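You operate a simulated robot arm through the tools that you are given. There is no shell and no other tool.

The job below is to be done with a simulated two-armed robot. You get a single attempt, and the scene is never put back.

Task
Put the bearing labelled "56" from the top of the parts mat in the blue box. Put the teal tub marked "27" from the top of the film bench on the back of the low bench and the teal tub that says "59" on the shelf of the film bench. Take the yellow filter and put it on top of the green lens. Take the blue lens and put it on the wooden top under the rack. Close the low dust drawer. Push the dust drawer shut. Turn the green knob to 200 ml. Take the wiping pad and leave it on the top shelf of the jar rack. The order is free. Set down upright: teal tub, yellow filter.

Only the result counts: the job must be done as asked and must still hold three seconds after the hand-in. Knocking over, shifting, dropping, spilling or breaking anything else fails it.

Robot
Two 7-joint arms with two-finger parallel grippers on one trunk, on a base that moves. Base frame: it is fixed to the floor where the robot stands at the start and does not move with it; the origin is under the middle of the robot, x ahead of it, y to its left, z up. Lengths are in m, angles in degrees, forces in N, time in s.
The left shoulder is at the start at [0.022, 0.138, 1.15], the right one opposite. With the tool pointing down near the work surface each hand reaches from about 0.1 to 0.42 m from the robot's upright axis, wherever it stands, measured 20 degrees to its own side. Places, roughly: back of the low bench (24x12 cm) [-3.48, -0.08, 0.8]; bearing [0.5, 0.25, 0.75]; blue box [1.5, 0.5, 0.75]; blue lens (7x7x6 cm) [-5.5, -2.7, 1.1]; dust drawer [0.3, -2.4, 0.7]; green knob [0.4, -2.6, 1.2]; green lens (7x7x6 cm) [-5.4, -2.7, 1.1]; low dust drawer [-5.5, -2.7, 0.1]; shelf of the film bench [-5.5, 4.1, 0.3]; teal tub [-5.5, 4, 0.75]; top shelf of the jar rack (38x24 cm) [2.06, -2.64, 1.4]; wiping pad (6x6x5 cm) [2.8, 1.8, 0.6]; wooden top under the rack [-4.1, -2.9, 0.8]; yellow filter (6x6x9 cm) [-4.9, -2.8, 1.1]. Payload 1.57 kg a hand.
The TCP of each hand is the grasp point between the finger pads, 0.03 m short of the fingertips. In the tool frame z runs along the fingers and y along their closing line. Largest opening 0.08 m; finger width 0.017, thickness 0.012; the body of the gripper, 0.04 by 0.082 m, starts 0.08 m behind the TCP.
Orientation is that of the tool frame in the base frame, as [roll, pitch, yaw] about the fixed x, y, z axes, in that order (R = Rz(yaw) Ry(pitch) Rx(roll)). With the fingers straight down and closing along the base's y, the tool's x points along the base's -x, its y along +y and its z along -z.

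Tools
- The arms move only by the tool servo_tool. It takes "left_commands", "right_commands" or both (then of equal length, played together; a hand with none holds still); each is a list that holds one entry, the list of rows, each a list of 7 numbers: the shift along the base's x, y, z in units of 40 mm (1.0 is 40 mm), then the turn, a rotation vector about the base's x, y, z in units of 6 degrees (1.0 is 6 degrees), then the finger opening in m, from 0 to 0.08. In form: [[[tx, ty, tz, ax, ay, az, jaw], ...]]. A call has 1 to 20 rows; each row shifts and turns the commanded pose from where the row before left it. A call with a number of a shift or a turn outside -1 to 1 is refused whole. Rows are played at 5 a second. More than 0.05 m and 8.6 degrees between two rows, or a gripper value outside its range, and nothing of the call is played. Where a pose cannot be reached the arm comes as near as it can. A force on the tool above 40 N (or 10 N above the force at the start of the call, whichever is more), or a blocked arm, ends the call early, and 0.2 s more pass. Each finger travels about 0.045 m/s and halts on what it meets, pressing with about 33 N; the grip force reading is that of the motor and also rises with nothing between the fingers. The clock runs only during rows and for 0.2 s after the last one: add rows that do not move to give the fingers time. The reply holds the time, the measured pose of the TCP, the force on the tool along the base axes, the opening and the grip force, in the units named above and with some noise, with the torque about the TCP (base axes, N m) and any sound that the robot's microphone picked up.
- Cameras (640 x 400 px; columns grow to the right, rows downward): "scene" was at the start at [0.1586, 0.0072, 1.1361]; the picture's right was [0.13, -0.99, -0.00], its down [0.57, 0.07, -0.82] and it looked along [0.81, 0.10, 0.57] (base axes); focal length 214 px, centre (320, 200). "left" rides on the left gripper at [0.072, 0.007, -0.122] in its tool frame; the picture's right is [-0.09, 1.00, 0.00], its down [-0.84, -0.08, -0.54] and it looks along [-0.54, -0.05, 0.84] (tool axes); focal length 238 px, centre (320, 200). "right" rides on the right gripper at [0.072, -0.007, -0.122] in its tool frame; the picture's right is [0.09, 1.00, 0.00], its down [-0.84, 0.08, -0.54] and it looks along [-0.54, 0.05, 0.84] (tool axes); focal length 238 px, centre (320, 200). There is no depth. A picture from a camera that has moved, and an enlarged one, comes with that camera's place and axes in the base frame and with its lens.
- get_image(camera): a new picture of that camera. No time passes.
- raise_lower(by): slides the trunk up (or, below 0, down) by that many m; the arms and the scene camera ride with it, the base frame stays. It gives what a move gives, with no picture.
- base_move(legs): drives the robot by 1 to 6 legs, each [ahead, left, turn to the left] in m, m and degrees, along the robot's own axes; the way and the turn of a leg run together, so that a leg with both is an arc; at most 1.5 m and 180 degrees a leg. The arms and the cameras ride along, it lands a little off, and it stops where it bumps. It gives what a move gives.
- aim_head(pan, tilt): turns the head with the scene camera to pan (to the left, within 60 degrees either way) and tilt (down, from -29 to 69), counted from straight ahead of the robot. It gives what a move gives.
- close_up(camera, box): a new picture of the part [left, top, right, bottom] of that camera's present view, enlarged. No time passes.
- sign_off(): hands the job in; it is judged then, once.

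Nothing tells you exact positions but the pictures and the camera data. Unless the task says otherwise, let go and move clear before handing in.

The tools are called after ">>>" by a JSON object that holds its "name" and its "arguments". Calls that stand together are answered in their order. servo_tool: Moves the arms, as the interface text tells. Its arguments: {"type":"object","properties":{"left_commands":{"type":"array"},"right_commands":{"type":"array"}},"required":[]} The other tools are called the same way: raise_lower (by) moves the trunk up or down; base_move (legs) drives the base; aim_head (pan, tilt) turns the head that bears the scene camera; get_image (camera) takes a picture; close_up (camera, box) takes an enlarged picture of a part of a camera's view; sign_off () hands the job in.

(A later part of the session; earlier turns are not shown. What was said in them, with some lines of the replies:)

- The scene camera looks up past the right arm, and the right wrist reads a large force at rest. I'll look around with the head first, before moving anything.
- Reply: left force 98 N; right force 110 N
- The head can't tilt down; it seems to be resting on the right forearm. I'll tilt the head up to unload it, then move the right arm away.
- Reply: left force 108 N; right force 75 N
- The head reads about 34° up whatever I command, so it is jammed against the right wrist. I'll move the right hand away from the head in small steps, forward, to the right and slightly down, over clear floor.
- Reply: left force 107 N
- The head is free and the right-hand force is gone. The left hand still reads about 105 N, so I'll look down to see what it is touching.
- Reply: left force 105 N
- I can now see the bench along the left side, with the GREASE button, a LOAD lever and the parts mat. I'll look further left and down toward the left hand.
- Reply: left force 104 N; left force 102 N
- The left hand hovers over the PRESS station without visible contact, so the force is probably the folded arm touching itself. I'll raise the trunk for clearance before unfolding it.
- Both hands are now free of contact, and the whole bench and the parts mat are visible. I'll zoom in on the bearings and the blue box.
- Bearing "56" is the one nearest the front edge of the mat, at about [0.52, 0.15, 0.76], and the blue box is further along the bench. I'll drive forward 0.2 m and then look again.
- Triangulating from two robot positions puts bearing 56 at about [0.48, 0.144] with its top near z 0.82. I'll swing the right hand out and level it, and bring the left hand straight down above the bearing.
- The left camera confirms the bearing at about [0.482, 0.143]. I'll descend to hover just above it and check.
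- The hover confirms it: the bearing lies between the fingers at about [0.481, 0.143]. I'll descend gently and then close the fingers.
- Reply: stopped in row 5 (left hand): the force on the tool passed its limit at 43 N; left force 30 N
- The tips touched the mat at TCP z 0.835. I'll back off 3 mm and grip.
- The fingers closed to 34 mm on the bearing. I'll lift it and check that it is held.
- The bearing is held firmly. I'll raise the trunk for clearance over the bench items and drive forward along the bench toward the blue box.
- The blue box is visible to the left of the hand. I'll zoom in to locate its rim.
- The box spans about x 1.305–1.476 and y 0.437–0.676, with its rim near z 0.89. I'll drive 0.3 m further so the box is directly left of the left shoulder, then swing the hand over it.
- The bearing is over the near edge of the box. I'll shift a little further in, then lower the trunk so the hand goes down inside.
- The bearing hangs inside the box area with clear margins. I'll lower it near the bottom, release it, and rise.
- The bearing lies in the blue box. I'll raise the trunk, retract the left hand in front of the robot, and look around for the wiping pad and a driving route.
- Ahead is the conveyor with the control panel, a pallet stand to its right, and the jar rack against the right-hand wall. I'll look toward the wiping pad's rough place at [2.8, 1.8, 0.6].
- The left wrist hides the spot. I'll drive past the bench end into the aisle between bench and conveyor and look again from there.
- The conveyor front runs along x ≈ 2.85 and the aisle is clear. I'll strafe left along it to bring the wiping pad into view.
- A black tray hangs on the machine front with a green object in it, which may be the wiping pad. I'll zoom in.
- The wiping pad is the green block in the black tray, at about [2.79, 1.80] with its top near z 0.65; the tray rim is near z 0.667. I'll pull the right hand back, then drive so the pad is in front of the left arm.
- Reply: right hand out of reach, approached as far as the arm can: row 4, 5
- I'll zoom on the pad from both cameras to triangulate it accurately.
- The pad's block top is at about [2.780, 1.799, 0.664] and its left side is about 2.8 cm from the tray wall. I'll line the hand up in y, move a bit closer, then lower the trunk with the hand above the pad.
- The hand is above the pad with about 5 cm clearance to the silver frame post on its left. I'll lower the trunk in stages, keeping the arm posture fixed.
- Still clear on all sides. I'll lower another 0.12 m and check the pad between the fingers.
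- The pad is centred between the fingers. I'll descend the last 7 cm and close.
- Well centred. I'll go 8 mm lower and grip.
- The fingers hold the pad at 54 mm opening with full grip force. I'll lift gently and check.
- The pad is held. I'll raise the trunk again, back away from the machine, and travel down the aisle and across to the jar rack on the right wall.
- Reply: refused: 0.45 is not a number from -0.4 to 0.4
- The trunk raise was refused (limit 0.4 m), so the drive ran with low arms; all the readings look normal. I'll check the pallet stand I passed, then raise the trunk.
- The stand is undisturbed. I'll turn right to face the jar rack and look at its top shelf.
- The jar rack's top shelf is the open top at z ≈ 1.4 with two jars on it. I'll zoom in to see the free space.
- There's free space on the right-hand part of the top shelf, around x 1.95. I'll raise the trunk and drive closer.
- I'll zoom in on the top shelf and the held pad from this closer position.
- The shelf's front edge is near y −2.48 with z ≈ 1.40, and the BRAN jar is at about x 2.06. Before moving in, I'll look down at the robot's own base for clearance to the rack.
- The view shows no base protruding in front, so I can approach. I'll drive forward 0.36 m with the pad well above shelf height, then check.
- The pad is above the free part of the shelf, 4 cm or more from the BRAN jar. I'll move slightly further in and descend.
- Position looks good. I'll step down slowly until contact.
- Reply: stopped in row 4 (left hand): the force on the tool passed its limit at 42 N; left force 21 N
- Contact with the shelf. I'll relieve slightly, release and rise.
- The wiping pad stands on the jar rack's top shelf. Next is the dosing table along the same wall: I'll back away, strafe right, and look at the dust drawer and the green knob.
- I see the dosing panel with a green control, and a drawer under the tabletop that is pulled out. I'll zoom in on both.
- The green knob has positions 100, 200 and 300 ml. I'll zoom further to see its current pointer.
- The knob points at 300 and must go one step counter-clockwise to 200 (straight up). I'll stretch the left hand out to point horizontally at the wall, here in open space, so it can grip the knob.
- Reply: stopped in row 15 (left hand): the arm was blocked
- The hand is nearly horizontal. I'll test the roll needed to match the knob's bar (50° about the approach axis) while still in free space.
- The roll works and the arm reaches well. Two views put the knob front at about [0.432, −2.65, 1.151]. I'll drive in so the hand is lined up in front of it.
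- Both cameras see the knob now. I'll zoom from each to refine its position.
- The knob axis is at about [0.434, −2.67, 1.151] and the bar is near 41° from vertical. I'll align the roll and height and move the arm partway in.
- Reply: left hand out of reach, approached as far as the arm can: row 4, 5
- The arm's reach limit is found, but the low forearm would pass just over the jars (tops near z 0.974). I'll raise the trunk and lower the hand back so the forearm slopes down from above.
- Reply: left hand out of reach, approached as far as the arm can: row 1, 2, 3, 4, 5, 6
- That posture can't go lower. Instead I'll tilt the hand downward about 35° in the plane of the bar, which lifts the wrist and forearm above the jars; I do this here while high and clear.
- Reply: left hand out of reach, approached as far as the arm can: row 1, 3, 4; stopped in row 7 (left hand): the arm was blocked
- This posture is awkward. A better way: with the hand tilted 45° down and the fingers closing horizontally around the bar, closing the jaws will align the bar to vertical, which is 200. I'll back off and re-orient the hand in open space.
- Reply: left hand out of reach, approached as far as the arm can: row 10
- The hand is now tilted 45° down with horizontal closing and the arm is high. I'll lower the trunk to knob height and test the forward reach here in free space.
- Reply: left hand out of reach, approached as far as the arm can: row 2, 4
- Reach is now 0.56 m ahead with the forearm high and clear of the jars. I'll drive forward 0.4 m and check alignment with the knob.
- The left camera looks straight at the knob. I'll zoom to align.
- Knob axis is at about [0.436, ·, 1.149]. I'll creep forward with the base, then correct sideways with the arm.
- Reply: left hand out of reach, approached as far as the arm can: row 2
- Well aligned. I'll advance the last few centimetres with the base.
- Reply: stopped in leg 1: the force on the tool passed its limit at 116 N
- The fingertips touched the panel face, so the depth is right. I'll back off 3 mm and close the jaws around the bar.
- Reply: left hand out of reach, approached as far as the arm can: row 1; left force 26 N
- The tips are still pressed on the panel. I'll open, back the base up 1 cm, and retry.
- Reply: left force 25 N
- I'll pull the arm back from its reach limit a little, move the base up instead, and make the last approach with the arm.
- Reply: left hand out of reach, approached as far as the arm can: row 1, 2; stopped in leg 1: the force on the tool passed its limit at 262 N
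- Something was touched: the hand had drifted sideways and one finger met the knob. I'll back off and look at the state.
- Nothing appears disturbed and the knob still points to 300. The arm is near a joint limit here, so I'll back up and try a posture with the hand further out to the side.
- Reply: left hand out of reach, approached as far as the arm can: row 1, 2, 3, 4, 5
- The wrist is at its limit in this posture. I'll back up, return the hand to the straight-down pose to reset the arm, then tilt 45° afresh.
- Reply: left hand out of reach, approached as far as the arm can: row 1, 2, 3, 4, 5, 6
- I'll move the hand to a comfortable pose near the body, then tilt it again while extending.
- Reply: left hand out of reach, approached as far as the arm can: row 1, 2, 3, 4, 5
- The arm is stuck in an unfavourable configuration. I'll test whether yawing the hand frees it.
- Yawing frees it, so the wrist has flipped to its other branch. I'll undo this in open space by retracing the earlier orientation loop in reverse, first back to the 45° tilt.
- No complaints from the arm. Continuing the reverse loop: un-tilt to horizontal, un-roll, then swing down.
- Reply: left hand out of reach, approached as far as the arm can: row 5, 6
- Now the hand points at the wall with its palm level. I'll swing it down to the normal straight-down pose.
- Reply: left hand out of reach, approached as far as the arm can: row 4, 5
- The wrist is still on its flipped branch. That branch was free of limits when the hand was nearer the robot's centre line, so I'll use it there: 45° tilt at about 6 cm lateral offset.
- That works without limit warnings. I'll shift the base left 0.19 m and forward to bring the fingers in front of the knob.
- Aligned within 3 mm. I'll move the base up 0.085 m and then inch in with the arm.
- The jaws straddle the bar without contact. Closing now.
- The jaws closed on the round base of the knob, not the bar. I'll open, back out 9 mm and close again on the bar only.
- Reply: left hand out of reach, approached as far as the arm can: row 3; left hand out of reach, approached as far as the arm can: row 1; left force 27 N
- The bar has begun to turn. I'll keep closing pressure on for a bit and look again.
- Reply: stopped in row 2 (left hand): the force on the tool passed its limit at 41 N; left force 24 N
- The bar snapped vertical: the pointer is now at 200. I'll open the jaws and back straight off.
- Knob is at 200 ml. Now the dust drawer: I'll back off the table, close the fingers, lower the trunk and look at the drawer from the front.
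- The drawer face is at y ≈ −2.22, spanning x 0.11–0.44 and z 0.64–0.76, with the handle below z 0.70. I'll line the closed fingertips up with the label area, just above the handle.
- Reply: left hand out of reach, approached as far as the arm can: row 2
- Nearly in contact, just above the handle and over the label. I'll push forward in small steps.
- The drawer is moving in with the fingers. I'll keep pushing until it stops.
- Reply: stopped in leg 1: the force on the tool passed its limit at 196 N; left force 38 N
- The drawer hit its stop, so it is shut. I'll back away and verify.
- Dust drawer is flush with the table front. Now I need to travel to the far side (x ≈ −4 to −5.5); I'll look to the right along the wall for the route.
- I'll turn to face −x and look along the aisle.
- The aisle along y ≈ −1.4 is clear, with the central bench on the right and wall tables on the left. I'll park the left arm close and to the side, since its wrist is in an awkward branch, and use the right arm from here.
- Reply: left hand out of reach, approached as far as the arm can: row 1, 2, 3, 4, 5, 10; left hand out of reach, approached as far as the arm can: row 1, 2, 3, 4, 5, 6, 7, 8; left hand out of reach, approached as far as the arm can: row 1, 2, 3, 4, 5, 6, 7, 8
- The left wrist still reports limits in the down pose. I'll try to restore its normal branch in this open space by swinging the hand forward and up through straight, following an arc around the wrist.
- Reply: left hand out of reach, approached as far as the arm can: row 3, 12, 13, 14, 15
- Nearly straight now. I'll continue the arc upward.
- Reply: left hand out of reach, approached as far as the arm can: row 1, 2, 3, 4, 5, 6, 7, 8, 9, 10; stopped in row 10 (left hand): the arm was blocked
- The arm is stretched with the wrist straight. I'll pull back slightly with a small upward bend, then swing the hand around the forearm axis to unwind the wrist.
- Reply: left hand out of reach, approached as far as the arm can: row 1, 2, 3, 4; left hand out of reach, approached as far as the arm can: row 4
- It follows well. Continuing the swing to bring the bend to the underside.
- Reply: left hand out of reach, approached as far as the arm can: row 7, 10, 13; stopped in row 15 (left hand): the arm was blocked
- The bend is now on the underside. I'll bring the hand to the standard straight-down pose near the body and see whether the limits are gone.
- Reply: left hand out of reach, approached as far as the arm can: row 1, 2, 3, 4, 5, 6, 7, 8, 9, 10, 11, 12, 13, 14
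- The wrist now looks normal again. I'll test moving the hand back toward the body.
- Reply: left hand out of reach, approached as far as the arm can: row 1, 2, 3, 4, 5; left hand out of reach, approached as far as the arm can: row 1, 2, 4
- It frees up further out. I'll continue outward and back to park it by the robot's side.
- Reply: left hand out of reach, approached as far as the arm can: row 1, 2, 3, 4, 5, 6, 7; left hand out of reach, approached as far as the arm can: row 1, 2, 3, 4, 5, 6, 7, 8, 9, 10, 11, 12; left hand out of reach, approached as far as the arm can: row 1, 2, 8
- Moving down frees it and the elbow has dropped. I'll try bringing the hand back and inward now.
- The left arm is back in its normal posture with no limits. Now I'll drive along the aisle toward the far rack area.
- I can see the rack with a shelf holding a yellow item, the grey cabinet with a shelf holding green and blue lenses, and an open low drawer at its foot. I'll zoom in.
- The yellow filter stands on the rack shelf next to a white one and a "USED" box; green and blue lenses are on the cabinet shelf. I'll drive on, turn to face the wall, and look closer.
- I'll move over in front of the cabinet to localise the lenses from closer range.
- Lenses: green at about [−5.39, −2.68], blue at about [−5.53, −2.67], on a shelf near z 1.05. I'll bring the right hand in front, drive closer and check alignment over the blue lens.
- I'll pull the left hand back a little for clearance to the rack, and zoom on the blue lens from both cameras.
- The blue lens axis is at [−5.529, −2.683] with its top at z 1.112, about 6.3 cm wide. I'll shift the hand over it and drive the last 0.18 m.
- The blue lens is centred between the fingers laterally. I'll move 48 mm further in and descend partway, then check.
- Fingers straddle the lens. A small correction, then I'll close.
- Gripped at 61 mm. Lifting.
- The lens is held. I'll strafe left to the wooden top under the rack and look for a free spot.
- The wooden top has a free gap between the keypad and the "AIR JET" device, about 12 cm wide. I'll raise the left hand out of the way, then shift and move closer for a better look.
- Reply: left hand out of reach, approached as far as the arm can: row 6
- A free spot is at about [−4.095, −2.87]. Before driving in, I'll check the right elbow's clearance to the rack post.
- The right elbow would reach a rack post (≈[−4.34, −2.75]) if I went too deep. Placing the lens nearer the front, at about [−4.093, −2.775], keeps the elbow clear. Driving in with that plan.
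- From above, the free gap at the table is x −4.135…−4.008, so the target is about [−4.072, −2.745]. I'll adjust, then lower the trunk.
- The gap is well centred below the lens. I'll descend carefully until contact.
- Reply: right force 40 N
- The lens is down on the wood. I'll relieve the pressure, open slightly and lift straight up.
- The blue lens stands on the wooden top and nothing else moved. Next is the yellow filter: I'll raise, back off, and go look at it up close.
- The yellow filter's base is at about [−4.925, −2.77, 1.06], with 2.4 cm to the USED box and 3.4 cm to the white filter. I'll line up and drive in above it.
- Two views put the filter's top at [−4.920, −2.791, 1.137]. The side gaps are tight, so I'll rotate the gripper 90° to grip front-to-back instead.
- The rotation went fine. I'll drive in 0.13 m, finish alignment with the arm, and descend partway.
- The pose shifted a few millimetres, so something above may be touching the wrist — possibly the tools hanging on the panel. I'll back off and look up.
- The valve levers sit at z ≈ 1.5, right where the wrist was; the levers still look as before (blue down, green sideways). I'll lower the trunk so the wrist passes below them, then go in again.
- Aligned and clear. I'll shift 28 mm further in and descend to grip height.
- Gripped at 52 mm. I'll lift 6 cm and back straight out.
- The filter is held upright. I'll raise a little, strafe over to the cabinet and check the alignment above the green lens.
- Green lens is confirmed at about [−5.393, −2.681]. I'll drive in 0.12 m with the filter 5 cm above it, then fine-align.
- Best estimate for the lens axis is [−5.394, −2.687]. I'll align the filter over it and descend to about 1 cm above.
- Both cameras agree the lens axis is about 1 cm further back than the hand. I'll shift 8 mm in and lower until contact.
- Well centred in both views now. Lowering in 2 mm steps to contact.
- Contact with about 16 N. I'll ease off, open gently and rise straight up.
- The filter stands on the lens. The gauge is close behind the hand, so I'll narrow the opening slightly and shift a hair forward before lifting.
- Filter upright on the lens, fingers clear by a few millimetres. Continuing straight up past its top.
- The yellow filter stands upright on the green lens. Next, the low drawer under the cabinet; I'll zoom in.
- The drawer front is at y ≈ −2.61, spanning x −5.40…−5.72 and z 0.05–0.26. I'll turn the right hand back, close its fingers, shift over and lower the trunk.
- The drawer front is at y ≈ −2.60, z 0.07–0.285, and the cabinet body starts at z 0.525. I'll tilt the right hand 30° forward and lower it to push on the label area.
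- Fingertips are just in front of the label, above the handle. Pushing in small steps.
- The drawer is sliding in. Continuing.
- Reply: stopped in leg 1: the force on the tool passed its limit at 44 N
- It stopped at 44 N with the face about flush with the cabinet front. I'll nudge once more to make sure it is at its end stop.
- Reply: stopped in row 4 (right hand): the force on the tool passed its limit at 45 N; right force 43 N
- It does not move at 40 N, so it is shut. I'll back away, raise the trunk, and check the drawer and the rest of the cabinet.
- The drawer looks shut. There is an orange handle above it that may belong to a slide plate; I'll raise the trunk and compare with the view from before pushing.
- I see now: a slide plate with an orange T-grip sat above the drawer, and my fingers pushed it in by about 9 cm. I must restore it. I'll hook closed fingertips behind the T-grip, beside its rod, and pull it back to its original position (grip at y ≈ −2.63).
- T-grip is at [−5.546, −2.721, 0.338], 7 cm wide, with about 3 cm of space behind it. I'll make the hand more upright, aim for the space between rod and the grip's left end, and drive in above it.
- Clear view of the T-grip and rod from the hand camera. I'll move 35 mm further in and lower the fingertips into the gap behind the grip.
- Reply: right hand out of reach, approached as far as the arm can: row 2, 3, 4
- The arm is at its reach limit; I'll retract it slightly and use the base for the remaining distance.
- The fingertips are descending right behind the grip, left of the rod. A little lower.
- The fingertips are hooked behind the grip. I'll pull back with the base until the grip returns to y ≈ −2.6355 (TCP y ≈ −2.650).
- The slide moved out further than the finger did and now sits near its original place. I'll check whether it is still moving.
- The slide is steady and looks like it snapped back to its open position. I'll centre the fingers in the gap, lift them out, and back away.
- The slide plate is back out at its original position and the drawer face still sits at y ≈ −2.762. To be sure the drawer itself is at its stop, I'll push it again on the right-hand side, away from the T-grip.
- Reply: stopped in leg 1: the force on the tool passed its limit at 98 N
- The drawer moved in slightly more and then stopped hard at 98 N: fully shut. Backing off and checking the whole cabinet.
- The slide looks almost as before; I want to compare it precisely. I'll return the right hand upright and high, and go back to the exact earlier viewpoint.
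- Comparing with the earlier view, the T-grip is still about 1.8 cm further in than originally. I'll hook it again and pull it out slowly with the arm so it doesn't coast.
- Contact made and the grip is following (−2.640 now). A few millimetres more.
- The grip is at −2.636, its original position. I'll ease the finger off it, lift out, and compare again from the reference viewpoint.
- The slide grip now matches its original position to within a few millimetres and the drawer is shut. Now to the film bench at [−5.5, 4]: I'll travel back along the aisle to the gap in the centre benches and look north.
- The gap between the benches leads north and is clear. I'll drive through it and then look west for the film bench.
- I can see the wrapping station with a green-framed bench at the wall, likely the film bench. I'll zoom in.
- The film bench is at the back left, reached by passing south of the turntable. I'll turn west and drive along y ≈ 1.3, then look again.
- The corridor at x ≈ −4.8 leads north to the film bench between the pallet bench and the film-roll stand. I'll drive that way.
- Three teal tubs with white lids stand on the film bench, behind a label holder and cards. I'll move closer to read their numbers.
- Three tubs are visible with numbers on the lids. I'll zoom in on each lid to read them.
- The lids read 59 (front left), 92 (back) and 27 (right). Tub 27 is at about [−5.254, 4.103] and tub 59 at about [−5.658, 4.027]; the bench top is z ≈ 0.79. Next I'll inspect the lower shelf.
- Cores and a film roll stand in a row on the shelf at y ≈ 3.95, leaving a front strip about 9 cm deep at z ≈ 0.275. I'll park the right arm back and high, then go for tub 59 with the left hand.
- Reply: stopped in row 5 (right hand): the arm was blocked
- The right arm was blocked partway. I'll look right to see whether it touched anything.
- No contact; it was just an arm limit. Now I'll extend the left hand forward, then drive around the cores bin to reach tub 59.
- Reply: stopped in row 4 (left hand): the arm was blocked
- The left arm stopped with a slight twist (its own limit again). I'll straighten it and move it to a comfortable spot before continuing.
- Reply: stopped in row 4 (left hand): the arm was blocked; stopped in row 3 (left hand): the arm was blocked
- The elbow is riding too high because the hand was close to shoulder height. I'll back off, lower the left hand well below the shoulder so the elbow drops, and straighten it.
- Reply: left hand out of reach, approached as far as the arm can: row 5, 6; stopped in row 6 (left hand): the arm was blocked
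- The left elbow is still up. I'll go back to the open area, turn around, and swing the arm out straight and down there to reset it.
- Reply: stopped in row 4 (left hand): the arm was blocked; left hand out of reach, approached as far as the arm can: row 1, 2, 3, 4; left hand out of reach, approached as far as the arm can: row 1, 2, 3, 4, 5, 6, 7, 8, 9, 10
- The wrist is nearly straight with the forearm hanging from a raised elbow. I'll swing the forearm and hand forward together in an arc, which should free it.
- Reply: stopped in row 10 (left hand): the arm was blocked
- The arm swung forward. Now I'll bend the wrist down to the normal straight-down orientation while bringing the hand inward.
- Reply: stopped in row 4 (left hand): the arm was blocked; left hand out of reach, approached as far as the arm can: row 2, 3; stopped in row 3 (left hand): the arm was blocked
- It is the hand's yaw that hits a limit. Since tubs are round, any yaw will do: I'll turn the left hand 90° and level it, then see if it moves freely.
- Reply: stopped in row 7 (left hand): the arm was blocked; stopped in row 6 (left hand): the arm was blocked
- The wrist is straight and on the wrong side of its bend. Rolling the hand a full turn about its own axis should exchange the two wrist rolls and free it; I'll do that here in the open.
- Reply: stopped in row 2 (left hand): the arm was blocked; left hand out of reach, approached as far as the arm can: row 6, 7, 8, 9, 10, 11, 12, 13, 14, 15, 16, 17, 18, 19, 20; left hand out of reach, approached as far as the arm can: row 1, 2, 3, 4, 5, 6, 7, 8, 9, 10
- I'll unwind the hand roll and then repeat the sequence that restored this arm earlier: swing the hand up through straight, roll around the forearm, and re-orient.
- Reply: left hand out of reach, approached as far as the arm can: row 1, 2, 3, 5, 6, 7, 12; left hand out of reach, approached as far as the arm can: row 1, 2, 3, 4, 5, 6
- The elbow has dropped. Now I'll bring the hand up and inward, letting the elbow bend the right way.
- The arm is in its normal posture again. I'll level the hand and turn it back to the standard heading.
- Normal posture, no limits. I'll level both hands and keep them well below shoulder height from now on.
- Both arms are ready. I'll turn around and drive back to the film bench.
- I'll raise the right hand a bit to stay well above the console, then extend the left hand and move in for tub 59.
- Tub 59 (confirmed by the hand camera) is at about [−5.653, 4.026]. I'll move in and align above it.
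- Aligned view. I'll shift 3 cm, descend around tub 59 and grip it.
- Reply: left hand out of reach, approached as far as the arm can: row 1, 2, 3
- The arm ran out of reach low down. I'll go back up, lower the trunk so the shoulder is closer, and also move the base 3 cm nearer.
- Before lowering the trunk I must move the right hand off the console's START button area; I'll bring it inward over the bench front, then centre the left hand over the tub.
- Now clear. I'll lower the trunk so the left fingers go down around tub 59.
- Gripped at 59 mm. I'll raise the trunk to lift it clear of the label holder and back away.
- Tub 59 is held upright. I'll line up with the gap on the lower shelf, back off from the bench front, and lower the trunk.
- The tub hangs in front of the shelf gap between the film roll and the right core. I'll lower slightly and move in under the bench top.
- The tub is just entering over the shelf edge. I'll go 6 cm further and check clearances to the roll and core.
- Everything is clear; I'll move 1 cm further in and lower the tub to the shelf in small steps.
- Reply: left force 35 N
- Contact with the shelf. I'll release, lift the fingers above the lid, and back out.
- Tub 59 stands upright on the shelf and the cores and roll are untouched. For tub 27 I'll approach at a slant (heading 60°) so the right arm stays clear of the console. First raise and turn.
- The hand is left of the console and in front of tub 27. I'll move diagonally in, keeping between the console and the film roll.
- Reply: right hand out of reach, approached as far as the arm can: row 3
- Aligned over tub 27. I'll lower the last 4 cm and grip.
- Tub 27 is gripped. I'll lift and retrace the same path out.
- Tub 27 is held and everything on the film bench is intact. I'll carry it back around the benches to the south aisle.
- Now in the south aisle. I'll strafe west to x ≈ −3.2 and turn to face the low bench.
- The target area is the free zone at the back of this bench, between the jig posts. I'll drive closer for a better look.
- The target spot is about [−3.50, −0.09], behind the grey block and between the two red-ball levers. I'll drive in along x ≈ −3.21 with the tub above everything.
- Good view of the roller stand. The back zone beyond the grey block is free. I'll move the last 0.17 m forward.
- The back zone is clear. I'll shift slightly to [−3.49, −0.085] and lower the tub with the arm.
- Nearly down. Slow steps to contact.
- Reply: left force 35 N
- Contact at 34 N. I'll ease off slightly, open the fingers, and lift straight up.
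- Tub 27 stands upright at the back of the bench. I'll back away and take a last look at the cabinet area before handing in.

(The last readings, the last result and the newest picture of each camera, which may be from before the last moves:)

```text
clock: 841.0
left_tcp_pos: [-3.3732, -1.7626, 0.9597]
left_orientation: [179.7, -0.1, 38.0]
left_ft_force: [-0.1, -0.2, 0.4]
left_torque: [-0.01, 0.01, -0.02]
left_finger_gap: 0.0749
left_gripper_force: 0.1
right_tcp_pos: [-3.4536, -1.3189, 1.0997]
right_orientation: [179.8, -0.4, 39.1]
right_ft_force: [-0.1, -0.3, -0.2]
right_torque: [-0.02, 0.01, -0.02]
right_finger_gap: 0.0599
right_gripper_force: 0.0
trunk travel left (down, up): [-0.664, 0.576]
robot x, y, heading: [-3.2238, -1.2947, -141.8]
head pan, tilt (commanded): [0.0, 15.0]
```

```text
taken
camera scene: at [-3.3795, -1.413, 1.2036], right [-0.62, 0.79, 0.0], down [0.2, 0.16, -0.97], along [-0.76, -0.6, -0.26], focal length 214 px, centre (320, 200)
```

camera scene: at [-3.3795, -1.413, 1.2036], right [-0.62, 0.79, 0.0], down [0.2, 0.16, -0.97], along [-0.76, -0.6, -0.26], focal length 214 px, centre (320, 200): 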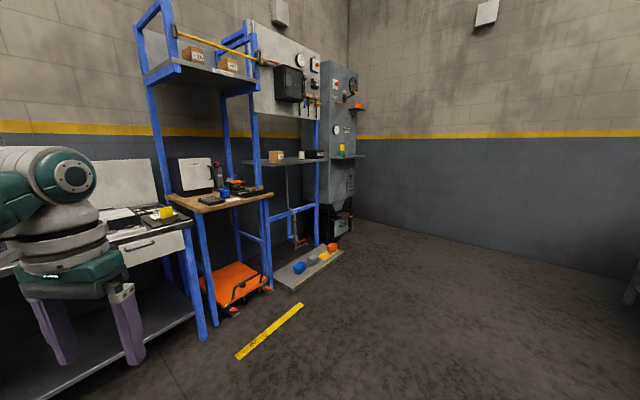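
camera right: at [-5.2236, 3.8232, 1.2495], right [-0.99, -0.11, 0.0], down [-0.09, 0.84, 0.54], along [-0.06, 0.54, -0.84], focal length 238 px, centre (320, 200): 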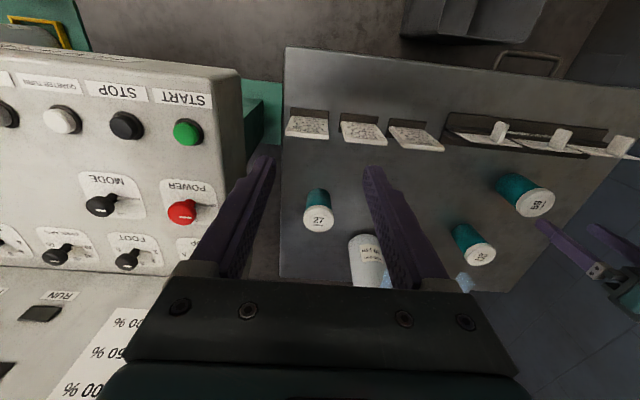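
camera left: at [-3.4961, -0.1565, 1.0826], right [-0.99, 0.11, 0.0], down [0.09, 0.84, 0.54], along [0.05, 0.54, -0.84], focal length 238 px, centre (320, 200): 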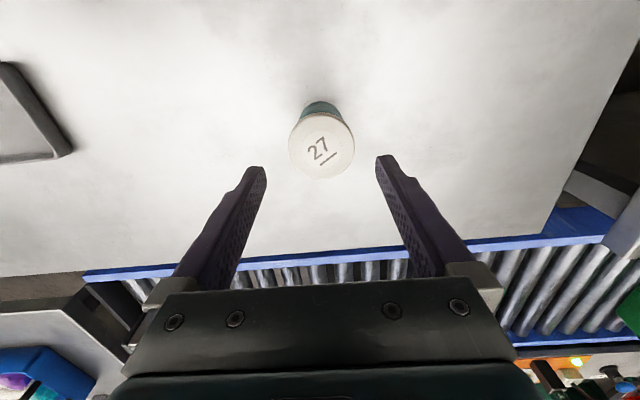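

>>> {"name": "close_up", "arguments": {"camera": "scene", "box": [180, 70, 380, 210]}}

>>> {"name": "close_up", "arguments": {"camera": "scene", "box": [270, 70, 370, 170]}}

>>> {"name": "close_up", "arguments": {"camera": "scene", "box": [290, 190, 370, 260]}}

```text
2.86 times, centred on (280, 140) of scene
camera zoom: at [-3.3795, -1.413, 1.2036], right [-0.62, 0.79, 0.0], down [0.2, 0.16, -0.97], along [-0.76, -0.6, -0.26], focal length 613 px, centre (434, 371)
```

zoom: 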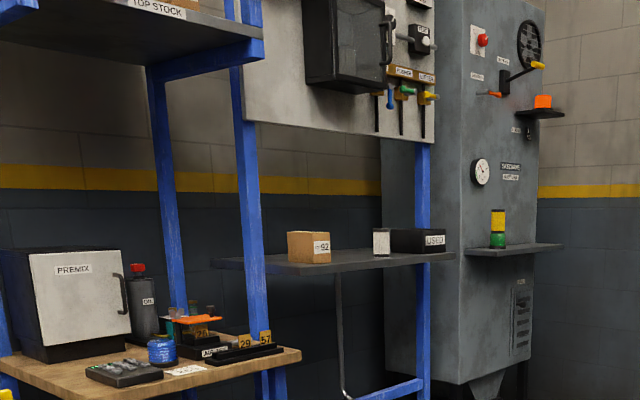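

```text
4.00 times, centred on (320, 120) of scene
camera zoom: at [-3.3795, -1.413, 1.2036], right [-0.62, 0.79, 0.0], down [0.2, 0.16, -0.97], along [-0.76, -0.6, -0.26], focal length 858 px, centre (320, 520)
```

zoom: 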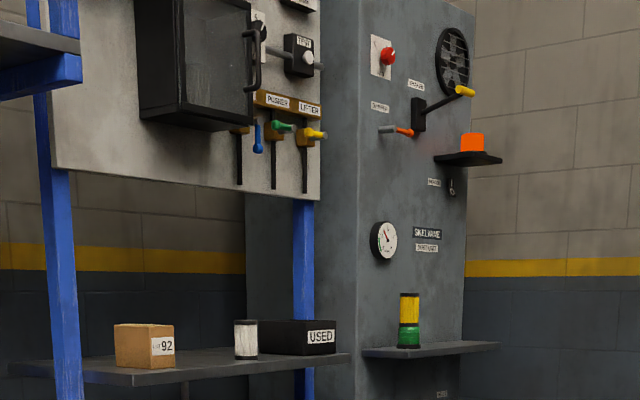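

```text
5.71 times, centred on (330, 225) of scene
camera zoom: at [-3.3795, -1.413, 1.2036], right [-0.62, 0.79, 0.0], down [0.2, 0.16, -0.97], along [-0.76, -0.6, -0.26], focal length 1226 px, centre (263, 57)
```

zoom: 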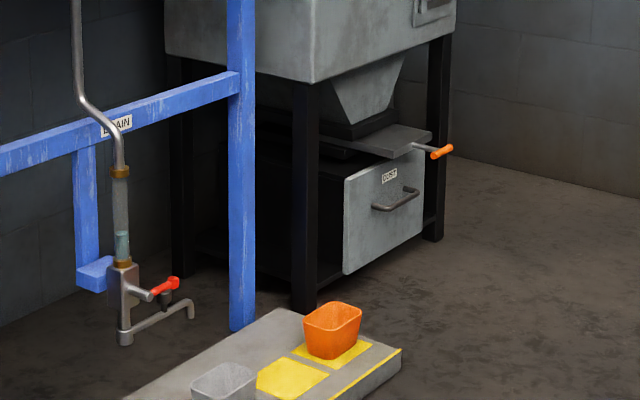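

Every item I can see from here is in place: the filter stands on the green lens, the blue lens is on the wooden top, the drawer is shut, the slide and valve levers look as they were, and tub 27 is on the bench. Everything else was checked as it was placed, and both hands are empty and clear, so I'm handing in.

>>> {"name": "sign_off", "arguments": {}}

```text
The job is handed in.
```

The job is handed in, and every item you asked for is done; I don't have the judging result.

| Item | Result |
|---|---|
| Bearing 56 | In the blue box |
| Tub 27 | Upright at the back of the low bench |
| Tub 59 | Upright on the lower shelf of the film bench |
| Yellow filter | Upright on top of the green lens |
| Blue lens | On the wooden top under the rack |
| Low dust drawer | Pushed in to its hard stop |
| Dust drawer | Pushed in to its hard stop |
| Green knob | Pointing at 200 ml |
| Wiping pad | On the top shelf of the jar rack |

Two things went wrong along the way:

- **Slide plate above the low drawer:** while pushing that drawer I also pushed in the plate with the orange grip, by about 9 cm. I pulled it back, and it now sits within about 5 mm of where it started.
- **Panel above the filter shelf:** my wrist came very close to the valve levers there and may have brushed one. They look the same as before in the pictures.

The bearing, knob, dust drawer and wiping pad were last checked right after I did each one. The filter, blue lens, low drawer and tub 27 were checked again just before hand-in.
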